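You operate a simulated robot arm through the tools that you are given. There is no shell and no other tool.

You run a simulated robot arm. Do the job below in one go: nothing can be reset, and whatever is moved stays where it is left.

TASK
Paper-wrap the green bearing and put it in the PARCELS tray.
Fine: on the folding machine, one sheet; orange flap first, then the green flap.
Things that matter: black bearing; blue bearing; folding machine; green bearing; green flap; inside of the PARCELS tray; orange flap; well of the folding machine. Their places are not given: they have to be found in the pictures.

Only the result counts: the job must be done as asked and must still hold three seconds after the hand-in. Knocking over, shifting, dropping, spilling or breaking anything else fails it. Flat cloth is picked up by pressing the open fingertips on it (5 to 10 N) and closing them slowly along it; thin cloth reads only 2 to 8 mm in the jaws.

THE ROBOT
A 6-joint arm with a fingered hand, fixed in place. Base frame: the origin is on the floor under the middle of its stand, x ahead of it, y to its left, z up; the work surface is at about z = 90. Units: cm, rad, N and s.
With the tool pointing down near the work surface it reaches from about 28 to 70 cm from the base axis. Its first joint turns from -2.897 to 2.897 rad. Payload 4 kg.
Tool frame: the origin (TCP) lies between the finger pads and is the grasp point; the fingertips stand 2.2 cm ahead of it; z points along the fingers, y is the line along which they close. The gripper opens to 11.2 cm; its body begins 6 cm behind the TCP. The gripper is a hand of 4 fingers: y runs from the thumb to the fingers, the wrist lies at [0, 0, -21.8] in the tool frame, and closing takes about 1.5 s.
Orientation is told as [roll, pitch, yaw] about the base's x, y, z axes, in that order, counted from this pose: with the fingers straight down and closing along the base's y, the tool's x points along the base's -x, its y along +y and its z along -z.

THE INTERFACE
- The arm moves only by the tool arm_command. Its arguments are lists of equal length, an entry for each row: "linear": the shift along the tool's x, y, z in cm, a list of three; "delta_rot": the turn, a rotation vector about the tool's x, y, z in rad, a list of three. In form: {"linear": [[tx, ty, tz], ...], "delta_rot": [[rx, ry, rz], ...]}. A call has 1 to 20 rows; each row shifts and turns the commanded pose from where the row before left it, along the tool's axes as they then stand. "fingers" is the closure in counts, from 0 (fully open) to 255 (shut), set as the call begins (left out, the last holds). A row lasts 0.2 s, in which the tool goes at most 5 cm and 0.15 rad; a call with a longer step from one row to the next is refused whole, and so is a gripper value outside its range. A pose out of reach is approached as far as the arm can. The call stops where the force on the tool passes 90 N (or 10 N more than at its start, if that is more) or the arm is blocked; 0.2 s more then pass. The fingers move at their own pace (about 4.5 cm/s each) and stop on an object; they squeeze with about 29 N. The grip force told is the motor's: it shows also when the fingers shut on nothing. Time passes only in rows, and 0.2 s behind the last, so rows that do not move let the fingers close. The reply holds the time, the measured pose of the TCP, the force on the tool along the base axes, the opening and the grip force, in the units named above and with some noise, with the torque about the TCP (base axes, N m) and any sound that the robot's microphone picked up.
- Cameras (640 x 400 px; columns grow to the right, rows downward): "scene" is fixed at [20.95, -65.45, 146.57]; the picture's right is [0.89, -0.45, 0.00], its down [-0.23, -0.45, -0.86] and it looks along [0.39, 0.77, -0.51] (base axes); focal length 326 px, centre (320, 200). "wrist" rides on the gripper at [6.9, 0.4, -8.3] in the tool frame; the picture's right is [-0.06, 1.00, 0.00], its down [-0.77, -0.05, -0.64] and it looks along [-0.64, -0.04, 0.77] (tool axes); focal length 243 px, centre (320, 200).
- camera(camera): a new picture of that camera. The clock stands still meanwhile.
- curl_fingers(finger1, finger2, finger3, thumb_bend): sets how far each is bent, from 0 (flat) to 100 (curled in); at 30 the hand is open as for a grip, at 70 the pads meet at the TCP. One left out holds its place. A second passes; each finger stops where it meets its share of the squeeze, and holds until it gets a number again. A gripper value or a shape takes the hand back. It gives what a move gives, with no picture; readings hold the bend of each and the force on the fingers (four entries, about 0 where the hand has none), thumb and palm.
- hand_shape(shape): the hand has 4 fingers and takes this shape, open, in about a second: jaw (thumb against the fingers, like two jaws); tri (thumb and two fingers); tip (a fingertip pinch); poke (one finger out to press); point (the index stretched); flat (the hand flat); cup (the hand cupped); fist (a fist). The gripper value then closes the fingers along that shape, each until it touches; the sizes above hold for jaw. It gives what a move gives, with no picture.
- measure_at(camera, pixels): there is no depth. For up to 12 entries [column, row, z] of the newest picture of that camera ("zoom" is the newest enlarged one), the place [x, y] in the base frame at which the ray of that pixel passes the height z, good to about 0.3 cm, but the place of the scene camera against the robot may be out by one fixed shift of up to 1.8 cm in any direction. The clock stands still meanwhile.
- close_up(camera, box): a new picture of the part [left, top, right, bottom] of that camera's present view, enlarged. The clock stands still meanwhile.
- job_done(): hands the job in; it is judged then, once.

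Open the gripper and draw the arm clear of the work before you hand the job in, unless the task says otherwise.

The tools are called as name(argument=value, ...) on one line, values as JSON. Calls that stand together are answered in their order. arm_command: Moves the arm, as the interface text tells. Its arguments: {"type":"object","properties":{"linear":{"type":"array","items":{"type":"array","items":{"type":"number"}}},"delta_rot":{"type":"array","items":{"type":"array","items":{"type":"number"}}},"fingers":{"type":"number"}},"required":["linear","delta_rot"]} The other tools are called the same way: hand_shape (shape) gives the hand a shape; curl_fingers (finger1, finger2, finger3, thumb_bend) moves the fingers one by one; camera (camera) takes a picture; measure_at (camera, pixels) gives the place at which the rays of pixels pass given heights; close_up (camera, box) takes an enlarged picture of a part of a camera's view; job_done () hands the job in.

At the start:

```text
t: 0.0
eef_pos: [39.76, 4.55, 126.36]
tcp_rot: [0.003, 0.001, 0.0]
contact_force: [1.0, 1.1, -0.7]
wrist_torque: [0.02, 0.0, 0.0]
grip_width: 11.16
gripper_force: 0.0
shape: jaw
bend: [30.0, 30.0, 30.0, 30.0]
finger forces: [0.1, 0.1, 0.1, 0.0, 0.0, 0.0]
```

scene: 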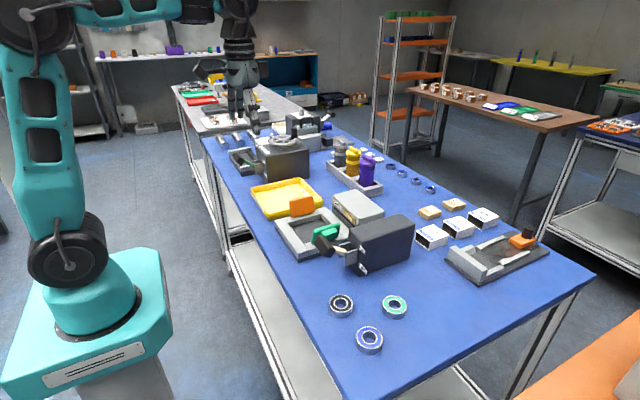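
wrist: 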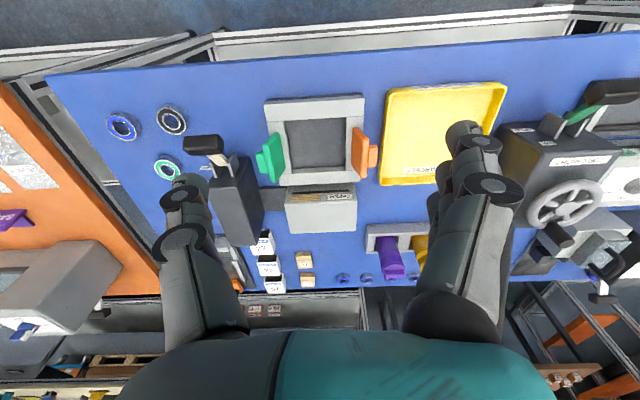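

The scene shows three bearings near the front edge (scene ~(342,304), (394,306), (369,340)), a folding machine with orange and green flaps around (310,235), and a yellow tray at (287,197). I take enlarged pictures to see the details.

close_up(camera="scene", box=[230, 160, 430, 285])

close_up(camera="wrist", box=[200, 60, 520, 260])

close_up(camera="scene", box=[300, 270, 460, 370])

```text
3.20 times, centred on (330, 222) of scene
```

zoom: 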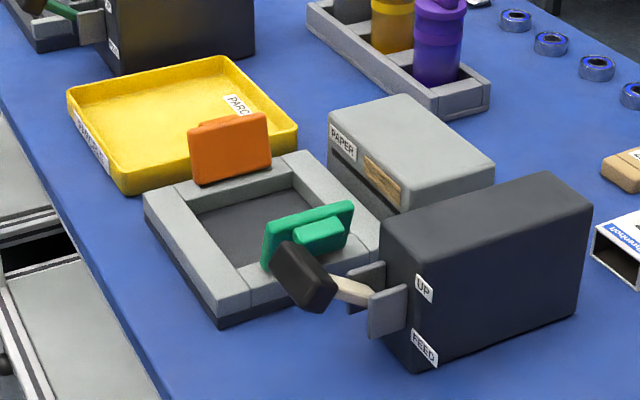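

```text
2.00 times, centred on (360, 160) of wrist
```

zoom: 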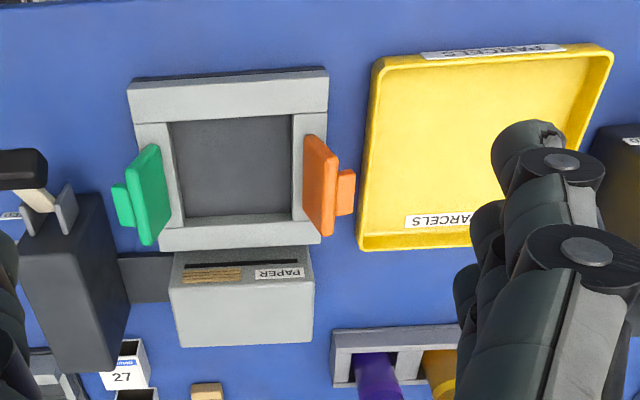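

```text
4.00 times, centred on (380, 320) of scene
```

zoom: 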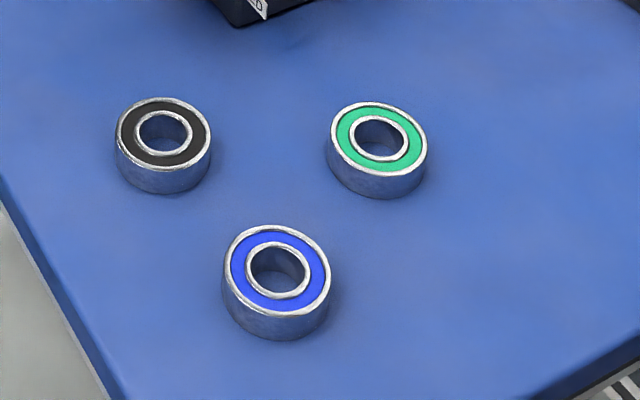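

The enlarged views show a well with green flap (upright) on one side and orange flap on the other, a PAPER box with slot, and a black lever box labelled UP / FEED. I measure the main places from the wrist picture, at a few heights.

measure_at(camera="wrist", pixels=[[167, 170, 91.5], [171, 121, 91.5], [123, 126, 91.5], [316, 143, 92], [273, 155, 94], [360, 153, 94], [440, 135, 90.5], [205, 145, 105], [237, 200, 102], [320, 210, 97]])

measure_at(camera="scene", pixels=[[394, 304, 91.5], [342, 302, 91.5], [368, 338, 91.5], [318, 235, 92]])

```text
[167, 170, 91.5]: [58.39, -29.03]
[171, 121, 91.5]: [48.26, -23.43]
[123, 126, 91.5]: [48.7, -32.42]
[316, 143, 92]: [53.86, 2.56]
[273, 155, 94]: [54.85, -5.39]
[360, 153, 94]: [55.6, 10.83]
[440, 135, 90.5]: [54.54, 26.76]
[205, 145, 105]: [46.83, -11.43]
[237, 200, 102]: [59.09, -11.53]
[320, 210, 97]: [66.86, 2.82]
```

```text
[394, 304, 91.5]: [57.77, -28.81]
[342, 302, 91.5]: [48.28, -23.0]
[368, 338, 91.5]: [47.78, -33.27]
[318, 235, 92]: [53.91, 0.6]
```

I triangulate the lever knob and flaps by comparing scene and wrist rays at several heights.

measure_at(camera="scene", pixels=[[324.7, 246, 98], [324.7, 246, 101], [324.7, 246, 104], [324.7, 246, 107], [302, 206, 95], [302, 206, 98], [326, 232, 95], [326, 232, 98], [282, 200, 90.5], [349, 265, 90], [366, 275, 90]])

measure_at(camera="wrist", pixels=[[205, 145, 98], [205, 145, 101], [205, 145, 104], [205, 145, 107], [362, 153, 95], [362, 153, 98], [272, 157, 95], [272, 157, 98]])

```text
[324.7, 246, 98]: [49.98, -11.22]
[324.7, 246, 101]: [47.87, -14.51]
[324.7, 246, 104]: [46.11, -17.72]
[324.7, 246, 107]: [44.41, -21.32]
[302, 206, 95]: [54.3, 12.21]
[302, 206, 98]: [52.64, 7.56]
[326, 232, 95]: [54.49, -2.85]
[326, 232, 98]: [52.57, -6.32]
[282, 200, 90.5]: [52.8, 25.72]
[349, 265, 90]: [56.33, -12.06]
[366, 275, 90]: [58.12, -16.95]
```

```text
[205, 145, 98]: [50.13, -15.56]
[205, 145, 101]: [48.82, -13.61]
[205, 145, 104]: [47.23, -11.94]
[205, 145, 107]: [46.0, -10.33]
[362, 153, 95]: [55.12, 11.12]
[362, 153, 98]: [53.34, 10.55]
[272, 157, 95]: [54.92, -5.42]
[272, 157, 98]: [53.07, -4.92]
```

Knob comes out around (49,-14,100). I move the hand nearer (to about (38,-14,116)) to view the lever box and the machine from close.

arm_command(linear=[[0.36, -3.7, 2.0], [0.36, -3.7, 2.0], [0.36, -3.7, 2.0], [0.36, -3.7, 2.0], [0.36, -3.7, 2.0], [0, 0, 0]], delta_rot=[[0, 0, 0], [0, 0, 0], [0, 0, 0], [0, 0, 0], [0, 0, 0], [0, 0, 0]])

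camera(camera="wrist")

camera(camera="scene")

```text
t: 1.4
eef_pos: [37.85, -14.11, 116.23]
tcp_rot: [0.0, -0.001, 0.0]
contact_force: [0.4, -0.3, -0.5]
wrist_torque: [-0.05, 0.0, -0.01]
grip_width: 11.18
gripper_force: 0.0
shape: jaw
bend: [30.0, 30.0, 30.0, 30.0]
finger forces: [0.0, 0.1, 0.1, 0.0, 0.0, 0.1]
```

```text
taken
```

wrist: 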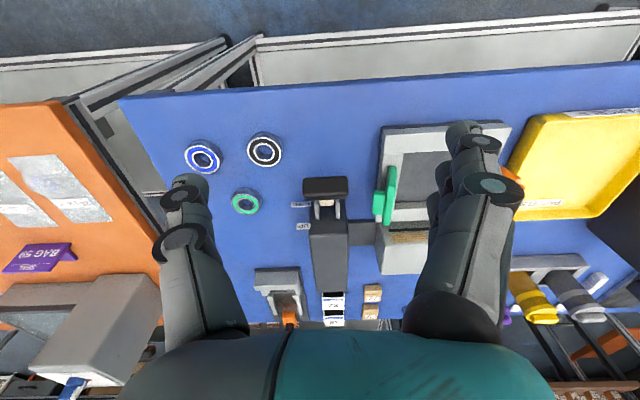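

```text
taken
```

scene: 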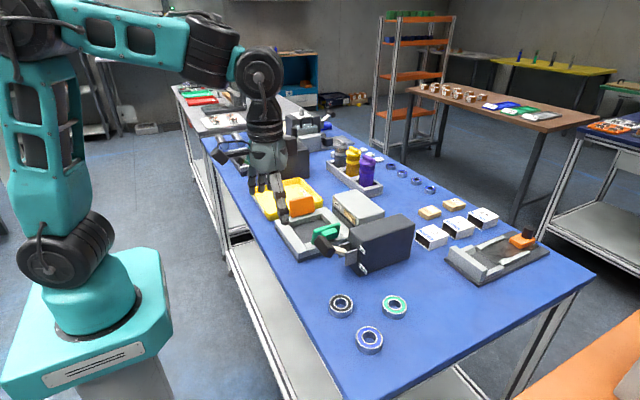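

The lever's knob is now at wrist pixel (325,188), nearly straight ahead. I zoom in on the lever box and the machine for details.

close_up(camera="wrist", box=[270, 120, 430, 220])

close_up(camera="scene", box=[290, 200, 430, 288])

measure_at(camera="wrist", pixels=[[325, 188, 98], [325, 188, 101], [325, 188, 104], [245, 203, 91.5], [264, 151, 91.5], [202, 157, 91.5], [312, 233, 106], [346, 233, 106], [315, 292, 106], [342, 292, 106]])

```text
4.00 times, centred on (350, 170) of wrist
```

zoom: 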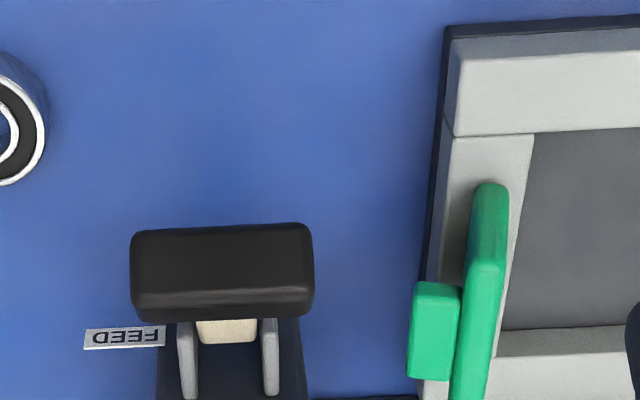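

```text
4.55 times, centred on (360, 244) of scene
```

zoom: 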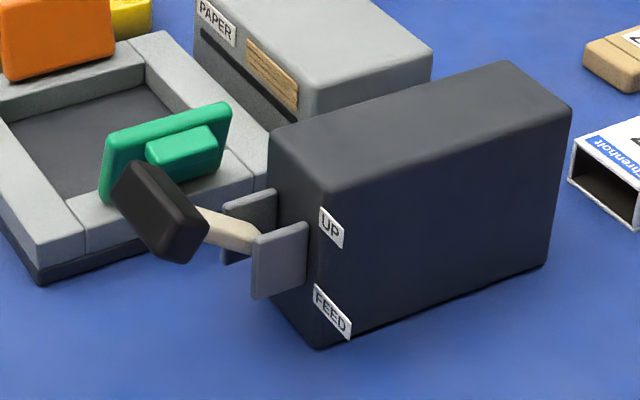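

```text
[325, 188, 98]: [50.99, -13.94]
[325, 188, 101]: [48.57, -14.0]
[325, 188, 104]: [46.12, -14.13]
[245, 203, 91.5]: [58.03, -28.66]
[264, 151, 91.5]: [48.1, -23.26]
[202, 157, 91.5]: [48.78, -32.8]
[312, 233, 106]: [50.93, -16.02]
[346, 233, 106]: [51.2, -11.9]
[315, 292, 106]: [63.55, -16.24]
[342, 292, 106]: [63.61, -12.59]
```

Knob is about (48.4,-14,100.7), a bar along y about 4.7 cm wide. Next I move to look straight over the folding machine.

arm_command(linear=[[0.36, 4.3, 0.8], [0.36, 4.3, 0.8], [0.36, 4.3, 0.8], [0.36, 4.3, 0.8], [0, 0, 0]], delta_rot=[[0, 0, 0], [0, 0, 0], [0, 0, 0], [0, 0, 0], [0, 0, 0]])

camera(camera="wrist")

close_up(camera="wrist", box=[220, 100, 420, 225])

```text
t: 2.6
eef_pos: [36.57, 3.25, 113.09]
tcp_rot: [0.001, 0.0, 0.0]
contact_force: [-0.1, -0.1, -0.4]
wrist_torque: [0.01, 0.03, -0.01]
grip_width: 11.21
gripper_force: 0.0
shape: jaw
bend: [30.0, 30.0, 30.0, 30.0]
finger forces: [0.0, 0.0, 0.1, 0.1, 0.0, 0.0]
```

```text
taken
```

wrist: 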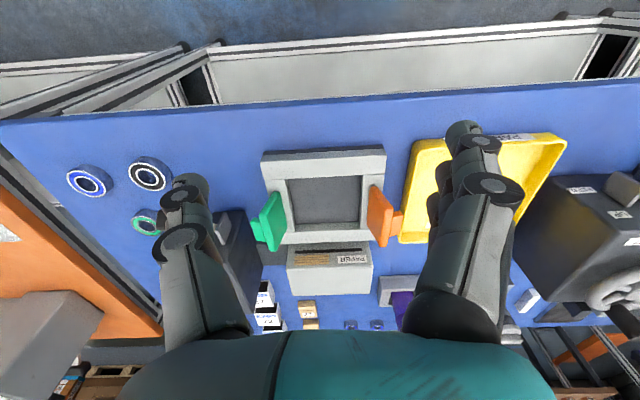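

```text
3.20 times, centred on (320, 162) of wrist
```

zoom: 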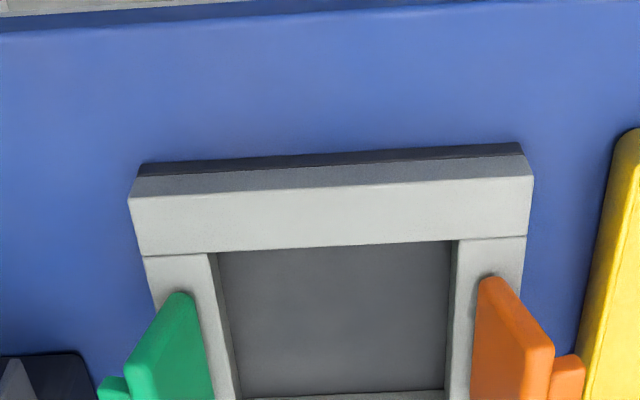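

Now I measure the well and flaps in the wrist picture: well corners approx wrist (288,178)-(362,176) near edge and (291,230)-(360,228) far edge.

measure_at(camera="wrist", pixels=[[288, 179, 91], [361, 176, 91], [296, 223, 91], [359, 222, 91], [261, 161, 93], [386, 156, 93], [283, 244, 93], [371, 191, 98], [388, 245, 98], [275, 193, 98], [276, 249, 98], [400, 222, 97]])

close_up(camera="wrist", box=[230, 170, 430, 295])

close_up(camera="scene", box=[250, 180, 410, 280])

```text
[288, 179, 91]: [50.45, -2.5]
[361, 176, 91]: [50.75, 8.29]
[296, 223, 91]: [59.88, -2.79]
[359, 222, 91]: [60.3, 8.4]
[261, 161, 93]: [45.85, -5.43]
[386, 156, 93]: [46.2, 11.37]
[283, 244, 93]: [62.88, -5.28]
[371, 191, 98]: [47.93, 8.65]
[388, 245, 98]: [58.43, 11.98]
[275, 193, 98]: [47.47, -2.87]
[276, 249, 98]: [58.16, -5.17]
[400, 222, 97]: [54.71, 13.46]
```

```text
3.20 times, centred on (330, 232) of wrist
```

zoom: 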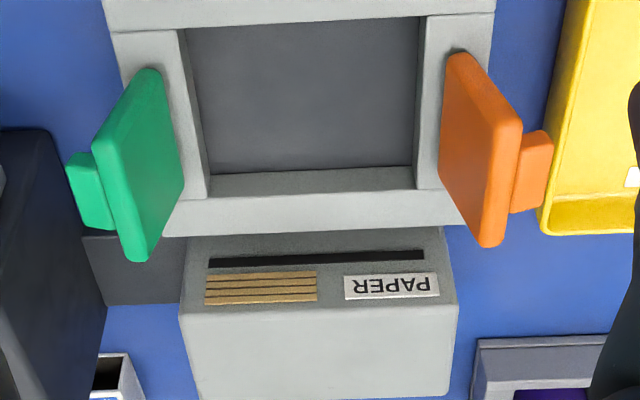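

```text
4.00 times, centred on (330, 230) of scene
```

zoom: 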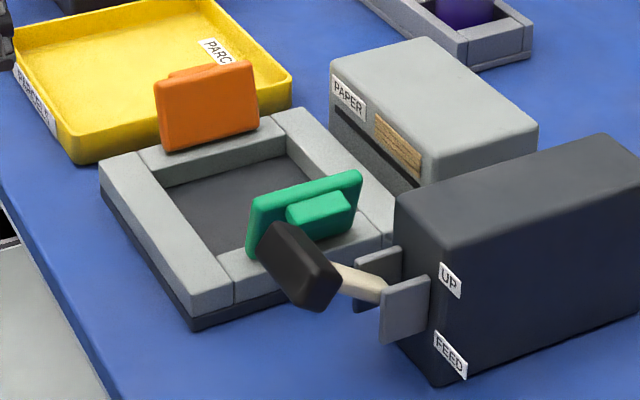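

I now need the lever box geometry (its front face and height), so I measure its corners in the zoomed scene picture.

measure_at(camera="zoom", pixels=[[433, 388, 90], [395, 350, 90], [447, 213, 103], [447, 213, 105], [447, 213, 107], [395, 195, 103], [395, 195, 105], [395, 195, 107], [297, 268, 100], [297, 268, 101.5]])

measure_at(camera="scene", pixels=[[281, 205, 90], [267, 217, 93], [250, 186, 93], [295, 178, 93], [322, 201, 93]])

```text
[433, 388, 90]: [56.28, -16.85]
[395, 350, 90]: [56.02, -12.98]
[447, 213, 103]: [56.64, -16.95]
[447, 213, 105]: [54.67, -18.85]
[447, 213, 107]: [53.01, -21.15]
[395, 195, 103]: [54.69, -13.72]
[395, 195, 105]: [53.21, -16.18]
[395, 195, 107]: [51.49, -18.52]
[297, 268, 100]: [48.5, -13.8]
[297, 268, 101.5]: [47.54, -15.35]
```

```text
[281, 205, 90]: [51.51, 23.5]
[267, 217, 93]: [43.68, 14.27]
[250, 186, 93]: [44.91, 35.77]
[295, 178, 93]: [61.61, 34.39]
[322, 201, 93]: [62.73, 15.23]
```

The lever box front is near x≈55, top z≈103, and the knob bar stands ahead of it at x≈48.4. I close the fingers and move above the knob's front side, (46.5,-14.2,108).

arm_command(linear=[[0, -3.49, 0], [0, -3.49, 0], [-1.99, -3.49, 1.0], [-1.99, -3.49, 1.0], [-1.99, -3.49, 1.0], [-1.99, 0, 1.0], [-1.97, 0, 1.0], [0, 0, 0], [0, 0, 0], [0, 0, 0]], delta_rot=[[0, 0, 0], [0, 0, 0], [0, 0, 0], [0, 0, 0], [0, 0, 0], [0, 0, 0], [0, 0, 0], [0, 0, 0], [0, 0, 0], [0, 0, 0]], fingers=255)

camera(camera="wrist")

close_up(camera="scene", box=[240, 150, 440, 275])

```text
t: 4.8
eef_pos: [46.25, -14.3, 108.04]
tcp_rot: [0.0, 0.0, 0.001]
contact_force: [-0.1, -0.1, 0.2]
wrist_torque: [0.0, -0.05, 0.01]
grip_width: 0.0
gripper_force: 28.6
shape: jaw
bend: [68.0, 56.0, 68.0, 66.0]
finger forces: [0.1, 0.0, 0.1, 0.0, 0.0, 0.1]
```

```text
taken
```

wrist: 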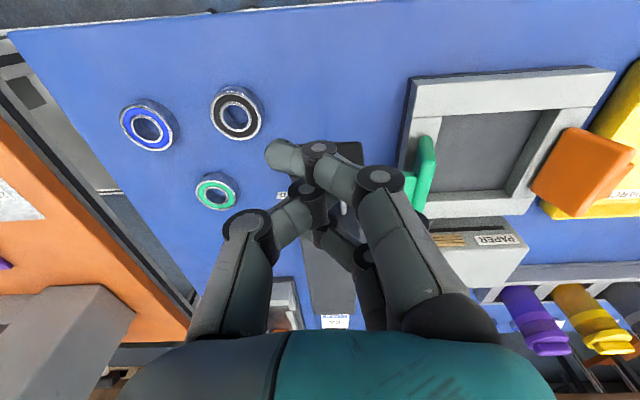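

```text
3.20 times, centred on (340, 212) of scene
```

zoom: 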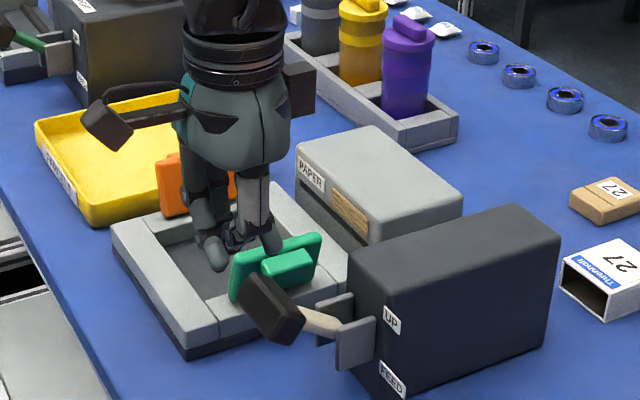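

The closed fingers hang just over the knob (seen at wrist (350,152)). I lower slowly and watch the force.

arm_command(linear=[[0, 0, 1.0], [0, 0, 1.0], [0, 0, 1.0], [0, 0, 0.5], [0, 0, 0.5], [0, 0, 0.5], [0, 0, 0.5], [0, 0, 0]], delta_rot=[[0, 0, 0], [0, 0, 0], [0, 0, 0], [0, 0, 0], [0, 0, 0], [0, 0, 0], [0, 0, 0], [0, 0, 0]])

close_up(camera="scene", box=[260, 170, 420, 270])

```text
t: 6.6
eef_pos: [46.23, -14.24, 103.01]
tcp_rot: [0.001, -0.001, 0.0]
contact_force: [-8.7, 3.3, 6.0]
wrist_torque: [-0.06, -0.03, -0.11]
grip_width: 0.01
gripper_force: 28.8
shape: jaw
bend: [68.0, 56.0, 71.0, 66.0]
finger forces: [0.0, 0.0, 9.5, 0.0, 0.1, 0.0]
```

```text
4.00 times, centred on (340, 220) of scene
```

zoom: 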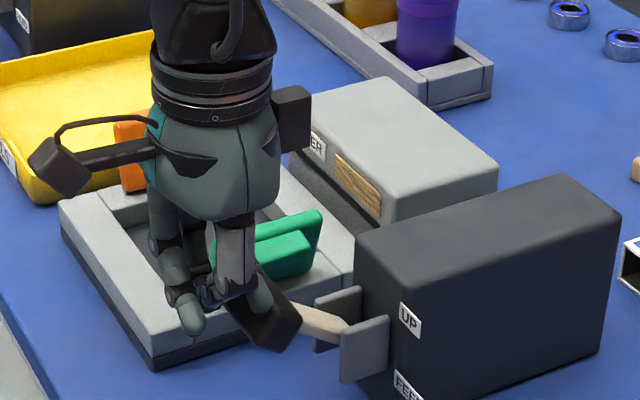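

Finger3 touched the knob's sloping end face (push-back −8.7 N in x), so I'm too far forward. I raise, and try the "poke" shape to see where the single finger stands.

arm_command(linear=[[0, 0, -2.0], [0, 0, -3.0], [0, 0, -3.0], [0, 0, 0]], delta_rot=[[0, 0, 0], [0, 0, 0], [0, 0, 0], [0, 0, 0]])

hand_shape(shape="poke")

close_up(camera="scene", box=[240, 150, 440, 275])

camera(camera="wrist")

```text
t: 7.6
eef_pos: [46.24, -14.16, 111.05]
tcp_rot: [0.0, -0.001, 0.0]
contact_force: [-0.5, -0.4, -0.5]
wrist_torque: [-0.02, 0.0, 0.01]
grip_width: 0.0
gripper_force: 29.0
shape: jaw
bend: [68.0, 56.0, 68.0, 66.0]
finger forces: [0.1, 0.0, 0.1, 0.0, 0.0, 0.0]
```

```text
t: 8.5
eef_pos: [46.42, -14.25, 111.14]
tcp_rot: [0.001, 0.0, -0.001]
contact_force: [-0.4, -0.4, -0.1]
wrist_torque: [-0.03, -0.01, -0.01]
grip_width: 0.0
gripper_force: 0.1
shape: poke
bend: [100.0, 100.0, 100.0, 47.0]
finger forces: [0.0, 0.0, 0.0, 0.0, 0.1, 0.0]
```

```text
3.20 times, centred on (340, 212) of scene
```

zoom: 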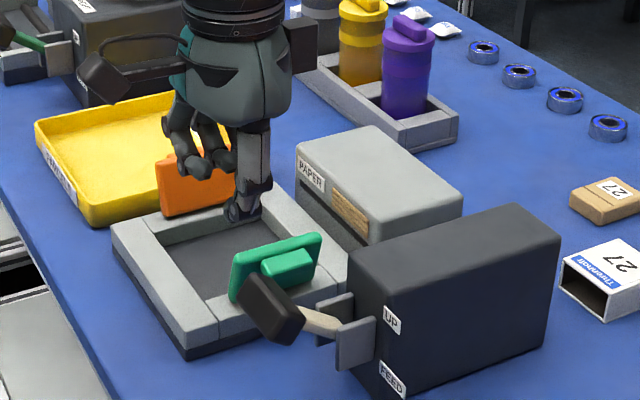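

```text
taken
```

wrist: 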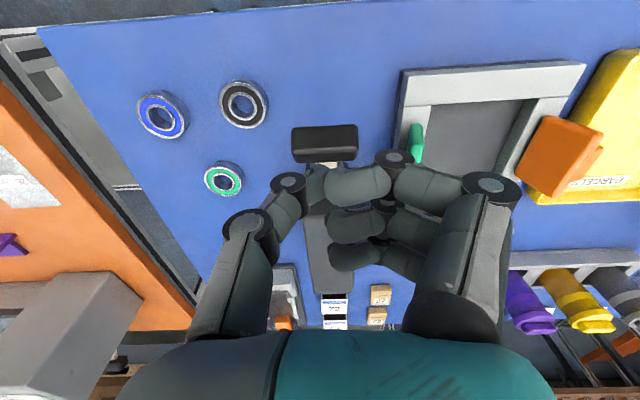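

In "poke" the thumb is the pressing finger (tip near wrist (318,180)), the others are curled. I measure the thumb tip and the knob in this picture.

measure_at(camera="wrist", pixels=[[316, 182, 109], [316, 182, 110], [325, 125, 101], [325, 143, 101], [325, 153, 102], [325, 162, 102], [292, 145, 101], [358, 143, 101], [395, 158, 107], [415, 125, 98], [413, 155, 98]])

close_up(camera="wrist", box=[240, 110, 400, 210])

```text
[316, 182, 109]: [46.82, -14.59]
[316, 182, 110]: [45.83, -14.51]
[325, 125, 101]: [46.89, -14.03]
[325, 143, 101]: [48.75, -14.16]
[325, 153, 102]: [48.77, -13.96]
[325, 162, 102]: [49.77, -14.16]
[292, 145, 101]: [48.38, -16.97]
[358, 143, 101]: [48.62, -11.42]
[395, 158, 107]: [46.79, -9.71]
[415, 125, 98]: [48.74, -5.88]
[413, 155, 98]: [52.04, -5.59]
```

```text
4.00 times, centred on (320, 160) of wrist
```

zoom: 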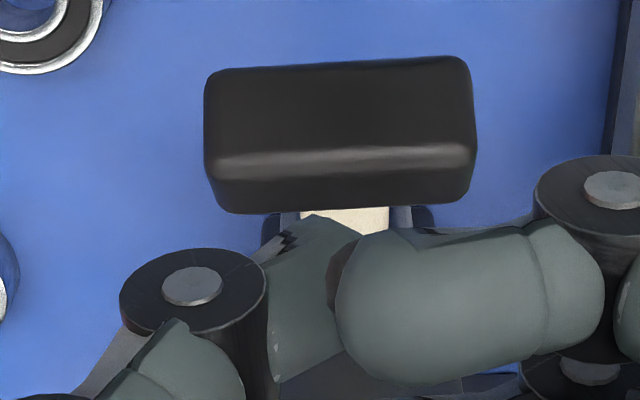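

The knob spans y −17 to −11.4, its upper face at about x=49–50, z≈102. I move the thumb tip over that upper face (x≈49) and descend to just above it.

arm_command(linear=[[-1.3, -0.4, 0], [-1.4, -0.4, 0], [0, 0, 2.0], [0, 0, 2.0], [0, 0, 1.0], [0, 0, 0.5], [0, 0, 0.5], [0, 0, 0]], delta_rot=[[0, 0, 0], [0, 0, 0], [0, 0, 0], [0, 0, 0], [0, 0, 0], [0, 0, 0], [0, 0, 0], [0, 0, 0]])

close_up(camera="scene", box=[260, 170, 420, 270])

close_up(camera="wrist", box=[220, 80, 460, 230])

```text
t: 10.3
eef_pos: [49.16, -15.12, 105.13]
tcp_rot: [-0.001, 0.0, -0.001]
contact_force: [0.7, 0.4, 0.1]
wrist_torque: [0.01, -0.02, 0.0]
grip_width: 0.02
gripper_force: 0.1
shape: poke
bend: [100.0, 100.0, 100.0, 47.0]
finger forces: [0.0, 0.0, 0.0, 0.0, 0.0, 0.1]
```

```text
4.00 times, centred on (340, 220) of scene
```

zoom: 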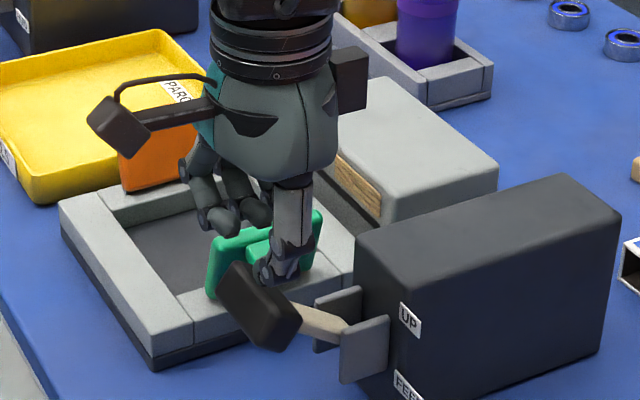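

```text
2.67 times, centred on (340, 155) of wrist
```

zoom: 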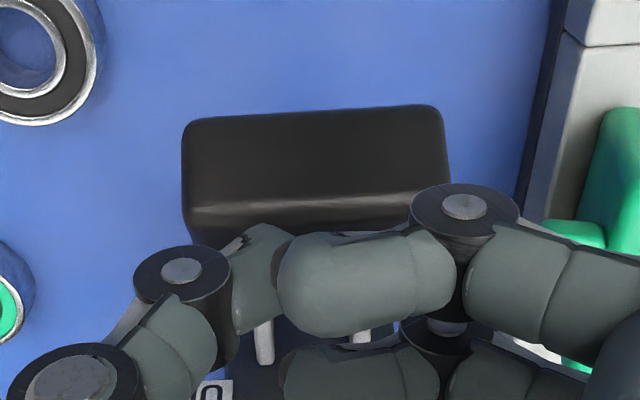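

No contact yet; the thumb tip is just over the knob's upper face. I press down in small steps following the lever's arc (drifting a little toward −x).

arm_command(linear=[[0, 0, 0.5], [0, 0, 0.5], [0, 0, 0.5], [0.2, 0, 0.5], [0.2, 0, 0.5], [0.2, 0, 0.5], [0.2, 0, 0.5], [0, 0, 0]], delta_rot=[[0, 0, 0], [0, 0, 0], [0, 0, 0], [0, 0, 0], [0, 0, 0], [0, 0, 0], [0, 0, 0], [0, 0, 0]])

close_up(camera="scene", box=[260, 170, 420, 270])

close_up(camera="wrist", box=[220, 80, 460, 230])

```text
t: 12.1
eef_pos: [48.2, -15.09, 101.46]
tcp_rot: [-0.002, 0.0, -0.001]
contact_force: [0.3, -0.5, 1.2]
wrist_torque: [-0.01, -0.01, -0.01]
grip_width: 0.0
gripper_force: 0.0
shape: poke
bend: [100.0, 100.0, 100.0, 47.0]
finger forces: [0.0, 0.0, 0.0, 0.0, 1.0, 0.0]
```

```text
4.00 times, centred on (340, 220) of scene
```

zoom: 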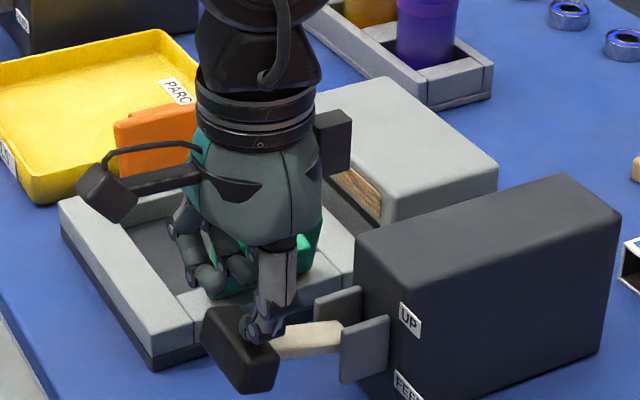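

```text
2.67 times, centred on (340, 155) of wrist
```

zoom: 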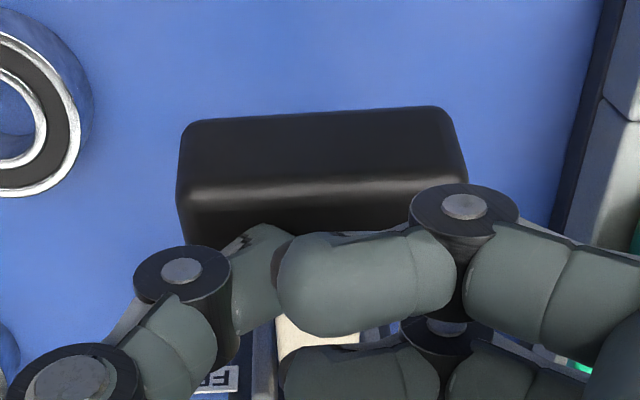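

The lever follows with about 1 N and is already well down. I continue along the arc.

arm_command(linear=[[0.15, 0, 0.5], [0.15, 0, 0.5], [0.1, 0, 0.5], [0.0, 0, 0.5], [0.0, 0, 0.5], [0, 0, 0]], delta_rot=[[0, 0, 0], [0, 0, 0], [0, 0, 0], [0, 0, 0], [0, 0, 0], [0, 0, 0]])

close_up(camera="scene", box=[260, 170, 420, 270])

close_up(camera="wrist", box=[220, 80, 460, 230])

```text
t: 13.5
eef_pos: [47.88, -15.07, 99.05]
tcp_rot: [0.002, 0.0, 0.0]
contact_force: [-1.2, 0.2, 2.1]
wrist_torque: [0.0, 0.01, 0.01]
grip_width: 0.03
gripper_force: 0.1
shape: poke
bend: [100.0, 100.0, 100.0, 47.0]
finger forces: [0.1, 0.0, 0.1, 0.1, 2.6, 0.0]
```

```text
4.00 times, centred on (340, 220) of scene
```

zoom: 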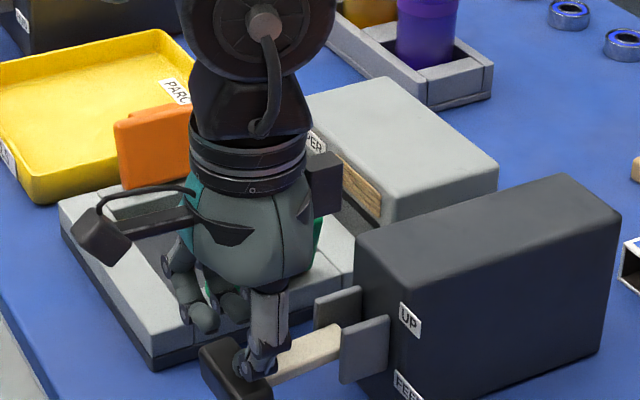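

```text
2.67 times, centred on (340, 155) of wrist
```

zoom: 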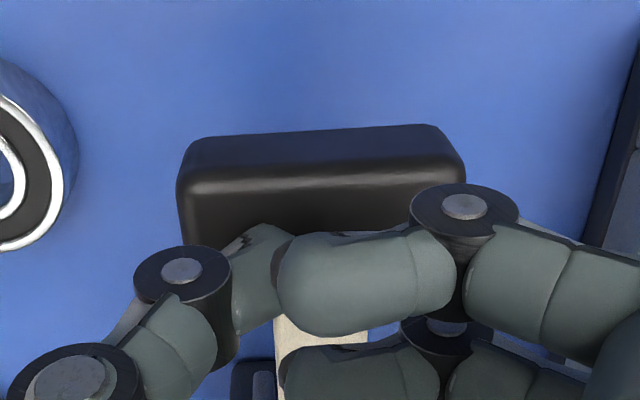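

The lever is now slightly below horizontal with ~2 N. I press on, drifting a little toward +x now.

arm_command(linear=[[0, 0, 0.5], [0, 0, 0.5], [-0.1, 0, 0.5], [-0.1, 0, 0.5], [0, 0, 0]], delta_rot=[[0, 0, 0], [0, 0, 0], [0, 0, 0], [0, 0, 0], [0, 0, 0]])

close_up(camera="scene", box=[260, 170, 420, 270])

close_up(camera="wrist", box=[220, 80, 460, 230])

```text
t: 14.7
eef_pos: [48.06, -15.24, 97.33]
tcp_rot: [0.0, -0.003, -0.003]
contact_force: [-8.6, -3.9, 16.8]
wrist_torque: [-0.03, 0.1, 0.04]
grip_width: 0.03
gripper_force: 0.0
shape: poke
bend: [100.0, 100.0, 100.0, 47.0]
finger forces: [0.1, 0.0, 0.0, 0.0, 19.5, 0.1]
```

```text
4.00 times, centred on (340, 220) of scene
```

zoom: 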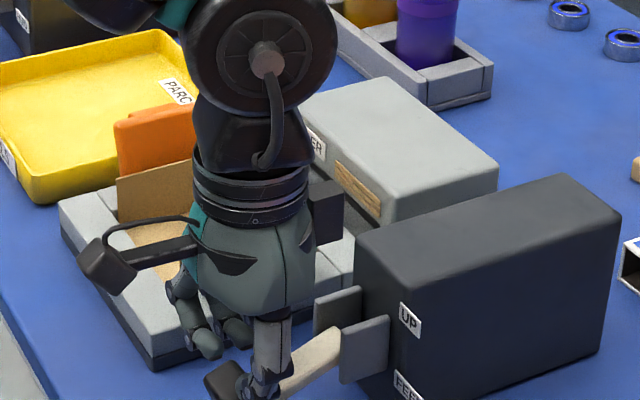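

```text
2.67 times, centred on (340, 155) of wrist
```

zoom: 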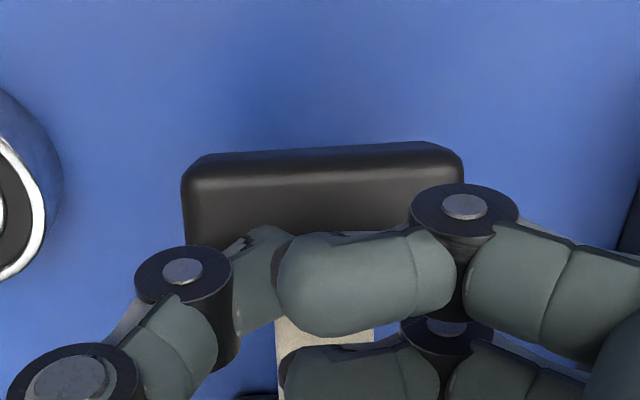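

A brown sheet has appeared in the well (up against the orange flap) and the lever meets its stop (~19 N). One sheet is fed; I raise the hand.

arm_command(linear=[[0, 0, -0.5], [0, 0, -1.0], [0, 0, -1.5], [0, 0, -2], [0, 0, -3], [0, 0, -3], [0, 0, -3], [0, 0, -3], [0, 0, 0]], delta_rot=[[0, 0, 0], [0, 0, 0], [0, 0, 0], [0, 0, 0], [0, 0, 0], [0, 0, 0], [0, 0, 0], [0, 0, 0], [0, 0, 0]])

close_up(camera="scene", box=[230, 160, 430, 285])

camera(camera="wrist")

```text
t: 16.7
eef_pos: [48.12, -15.03, 114.14]
tcp_rot: [0.001, 0.0, 0.0]
contact_force: [0.1, 0.0, 0.1]
wrist_torque: [-0.01, -0.02, -0.01]
grip_width: 0.0
gripper_force: 0.0
shape: poke
bend: [100.0, 100.0, 100.0, 47.0]
finger forces: [0.0, 0.0, 0.0, 0.0, 0.0, 0.0]
```

```text
3.20 times, centred on (330, 222) of scene
```

zoom: 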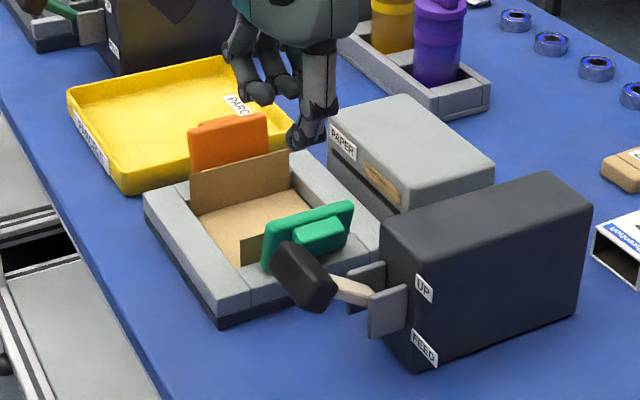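

```text
taken
```

wrist: 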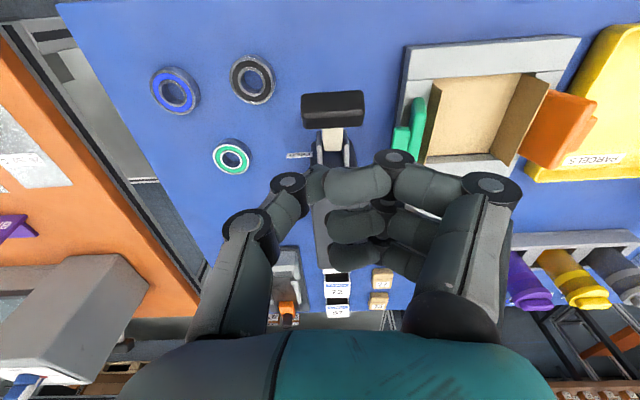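

The lever sprang back up, and one sheet lies in the well with its two sides standing at the flaps. Now I take the jaw shape and locate the green bearing (wrist (231,157)).

measure_at(camera="wrist", pixels=[[231, 156, 91.5], [231, 156, 92], [213, 158, 91], [250, 156, 91], [231, 138, 91.5], [231, 175, 91.5], [252, 79, 91.5], [174, 90, 91.5]])

hand_shape(shape="jaw")

arm_command(linear=[[-0.6, -4.5, 0], [-0.6, -4.5, 0], [-0.6, -4.3, 0], [0, 0, 0]], delta_rot=[[0, 0, 0], [0, 0, 0], [0, 0, 0], [0, 0, 0]])

camera(camera="wrist")

```text
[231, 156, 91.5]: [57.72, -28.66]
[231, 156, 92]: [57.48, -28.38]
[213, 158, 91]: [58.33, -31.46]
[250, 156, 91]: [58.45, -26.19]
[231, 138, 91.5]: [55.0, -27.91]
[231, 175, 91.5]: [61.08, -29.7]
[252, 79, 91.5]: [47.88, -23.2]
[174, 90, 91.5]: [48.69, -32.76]
```

```text
t: 17.6
eef_pos: [48.13, -14.93, 113.94]
tcp_rot: [-0.002, -0.001, -0.001]
contact_force: [-0.1, -0.1, 0.1]
wrist_torque: [0.01, 0.01, 0.01]
grip_width: 11.15
gripper_force: 0.0
shape: jaw
bend: [30.0, 30.0, 30.0, 30.0]
finger forces: [0.0, 0.0, 0.0, 0.0, 0.0, 0.1]
```

```text
t: 18.6
eef_pos: [49.83, -28.47, 114.08]
tcp_rot: [0.0, 0.001, -0.001]
contact_force: [0.5, 0.5, -0.2]
wrist_torque: [0.04, 0.02, -0.01]
grip_width: 11.2
gripper_force: 0.1
shape: jaw
bend: [30.0, 30.0, 30.0, 30.0]
finger forces: [0.0, 0.1, 0.1, 0.0, 0.0, 0.0]
```

```text
taken
```

wrist: 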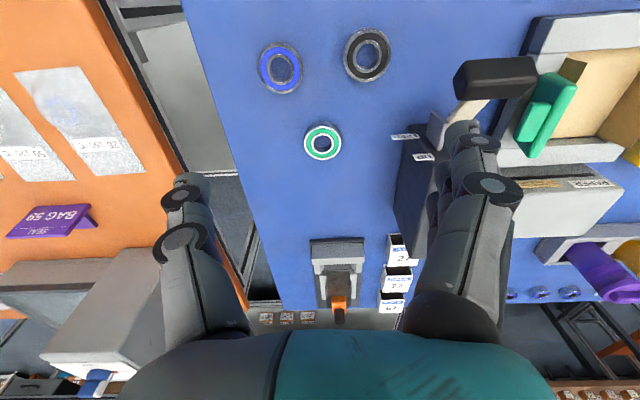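

The green bearing is now at wrist (322,141), nearly straight ahead. I zoom in and measure its centre and edges precisely.

close_up(camera="wrist", box=[272, 110, 368, 170])

measure_at(camera="wrist", pixels=[[322, 141, 91.5], [322, 141, 92], [304, 141, 91], [341, 141, 91], [322, 160, 90], [425, 240, 103], [405, 150, 103]])

```text
6.67 times, centred on (320, 140) of wrist
```

zoom: 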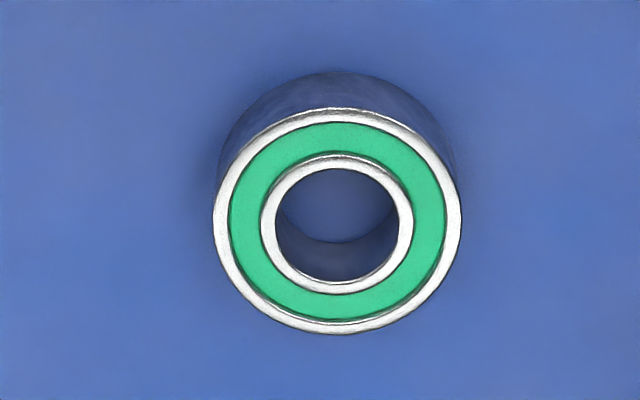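

```text
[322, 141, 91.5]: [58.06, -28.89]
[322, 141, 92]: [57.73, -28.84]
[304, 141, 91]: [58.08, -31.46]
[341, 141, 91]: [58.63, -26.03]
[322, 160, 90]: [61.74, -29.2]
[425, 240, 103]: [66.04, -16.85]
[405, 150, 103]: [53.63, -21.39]
```

The bearing is about 5.1 cm wide and ~1.5 cm high, centred near (58.3,-28.85). I move above it to z≈102 and re-check before descending.

arm_command(linear=[[-2.82, -0.12, 3.0], [-2.82, -0.12, 3.0], [-2.82, -0.12, 3.0], [0, 0, 3.0], [0, 0, 0]], delta_rot=[[0, 0, 0], [0, 0, 0], [0, 0, 0], [0, 0, 0], [0, 0, 0]])

camera(camera="wrist")

camera(camera="scene")

```text
t: 19.8
eef_pos: [58.34, -28.67, 102.05]
tcp_rot: [-0.001, -0.001, 0.001]
contact_force: [-0.3, 0.0, 0.1]
wrist_torque: [0.04, -0.02, 0.0]
grip_width: 11.21
gripper_force: 0.3
shape: jaw
bend: [30.0, 30.0, 30.0, 30.0]
finger forces: [0.0, 0.0, 0.0, 0.0, 0.0, 0.0]
```

```text
taken
```

wrist: 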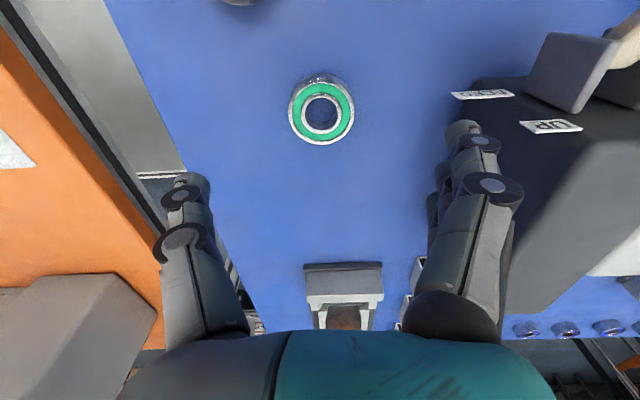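

```text
taken
```

scene: 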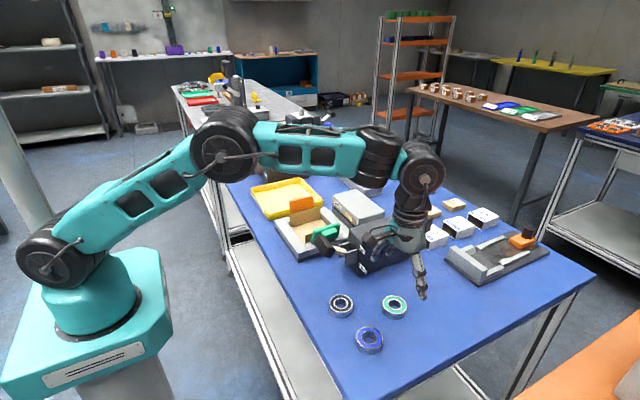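

The bearing shows at wrist (321,112); I measure its position from here for the final alignment.

measure_at(camera="wrist", pixels=[[321, 112, 91.5], [321, 112, 91.8], [288, 112, 91.5], [354, 110, 91.5], [321, 145, 91.5], [321, 80, 91.5]])

close_up(camera="wrist", box=[256, 60, 384, 140])

```text
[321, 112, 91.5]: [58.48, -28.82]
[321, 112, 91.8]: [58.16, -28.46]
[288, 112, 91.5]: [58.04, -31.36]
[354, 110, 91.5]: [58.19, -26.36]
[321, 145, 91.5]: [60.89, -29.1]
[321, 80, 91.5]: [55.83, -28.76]
```

```text
5.00 times, centred on (320, 100) of wrist
```

zoom: 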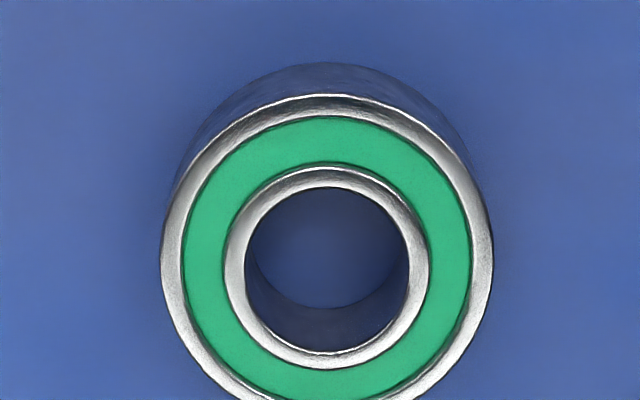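

Aligned within 0.2 cm. I descend to TCP z≈92.7 with open jaws.

arm_command(linear=[[0, -0.1, 2.0], [0, 0, 2.0], [0, 0, 2.0], [0, 0, 1.5], [0, 0, 1.0], [0, 0, 0.5], [0, 0, 0.35], [0, 0, 0]], delta_rot=[[0, 0, 0], [0, 0, 0], [0, 0, 0], [0, 0, 0], [0, 0, 0], [0, 0, 0], [0, 0, 0], [0, 0, 0]])

close_up(camera="scene", box=[320, 210, 480, 310])

camera(camera="wrist")

```text
t: 21.6
eef_pos: [58.43, -28.77, 92.69]
tcp_rot: [0.0, 0.002, 0.001]
contact_force: [-0.5, -0.2, -0.4]
wrist_torque: [-0.02, -0.01, 0.0]
grip_width: 11.2
gripper_force: 0.0
shape: jaw
bend: [30.0, 30.0, 30.0, 30.0]
finger forces: [0.1, 0.0, 0.0, 0.1, 0.0, 0.0]
```

```text
4.00 times, centred on (400, 260) of scene
```

zoom: 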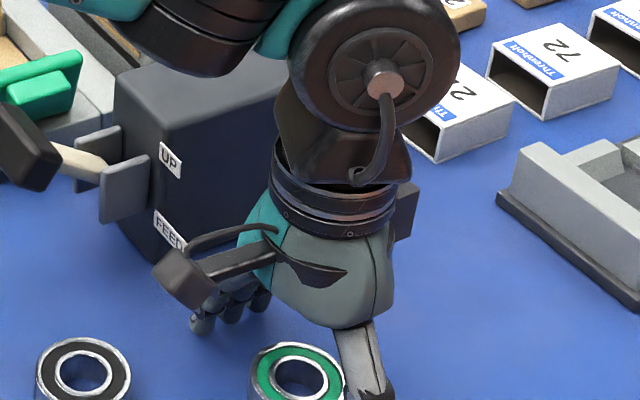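

```text
taken
```

wrist: 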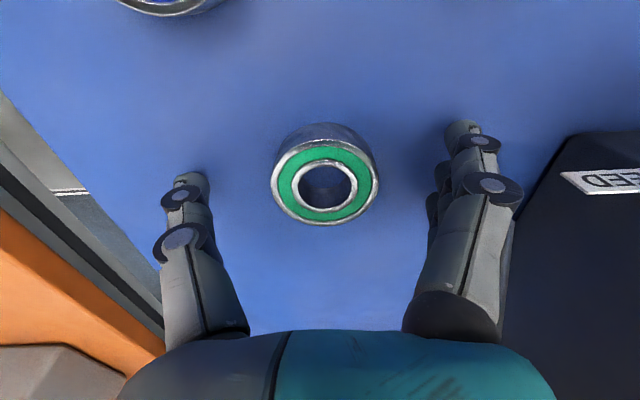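

No contact, the bearing sits centred between thumb and fingers (wrist (324,185)). I close the fingers on it.

arm_command(linear=[[0, 0, 0], [0, 0, 0], [0, 0, 0], [0, 0, 0], [0, 0, 0], [0, 0, 0], [0, 0, 0], [0, 0, 0]], delta_rot=[[0, 0, 0], [0, 0, 0], [0, 0, 0], [0, 0, 0], [0, 0, 0], [0, 0, 0], [0, 0, 0], [0, 0, 0]], fingers=255)

camera(camera="wrist")

close_up(camera="scene", box=[320, 230, 480, 330])

```text
t: 23.4
eef_pos: [58.38, -28.75, 92.66]
tcp_rot: [0.001, -0.001, 0.0]
contact_force: [0.0, 0.1, 0.0]
wrist_torque: [0.06, 0.0, -0.02]
grip_width: 4.09
gripper_force: 29.1
shape: jaw
bend: [73.0, 73.0, 73.0, 70.0]
finger forces: [8.8, 8.5, 9.5, 0.1, 25.8, 0.1]
```

```text
taken
```

wrist: 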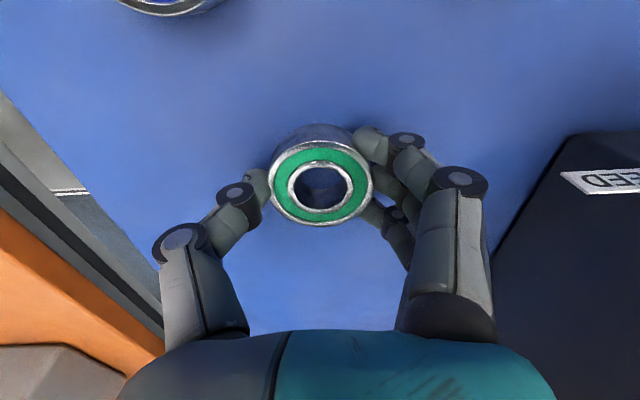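

```text
4.00 times, centred on (400, 280) of scene
```

zoom: 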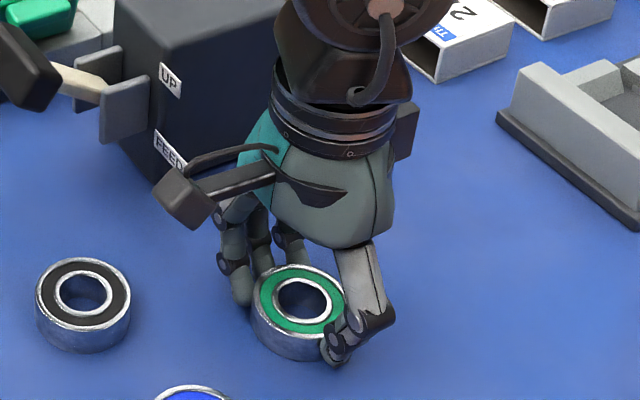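

All fingers press on the bearing (8.8/8.5/9.5 N, thumb 25.8 N). I lift it gently.

arm_command(linear=[[0, 0, -0.5], [0, 0, -1], [0, 0, -2], [0, 0, -2], [0, 0, -3], [0, 0, -3], [0, 0, -3], [0, 0, -3], [0, 0, 0]], delta_rot=[[0, 0, 0], [0, 0, 0], [0, 0, 0], [0, 0, 0], [0, 0, 0], [0, 0, 0], [0, 0, 0], [0, 0, 0], [0, 0, 0]])

camera(camera="wrist")

close_up(camera="scene", box=[320, 170, 480, 270])

```text
t: 25.4
eef_pos: [58.39, -28.86, 110.34]
tcp_rot: [0.0, 0.0, 0.0]
contact_force: [0.7, 0.4, -1.2]
wrist_torque: [-0.02, 0.0, -0.02]
grip_width: 4.06
gripper_force: 28.8
shape: jaw
bend: [73.0, 73.0, 73.0, 70.0]
finger forces: [8.9, 8.6, 9.7, 0.0, 25.9, 0.0]
```

```text
taken
```

wrist: 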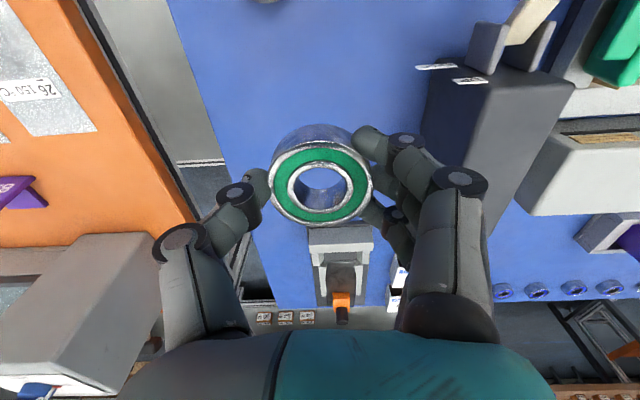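

```text
4.00 times, centred on (400, 220) of scene
```

zoom: 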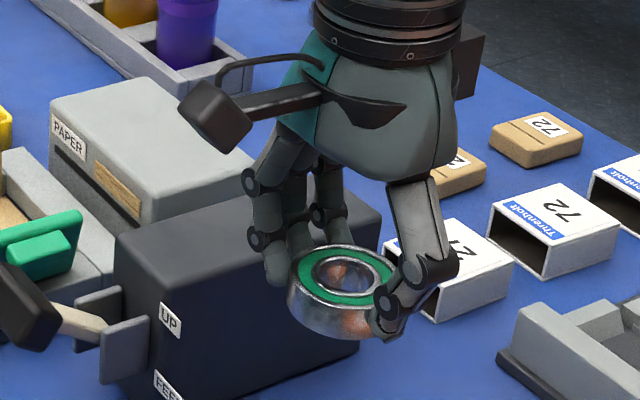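

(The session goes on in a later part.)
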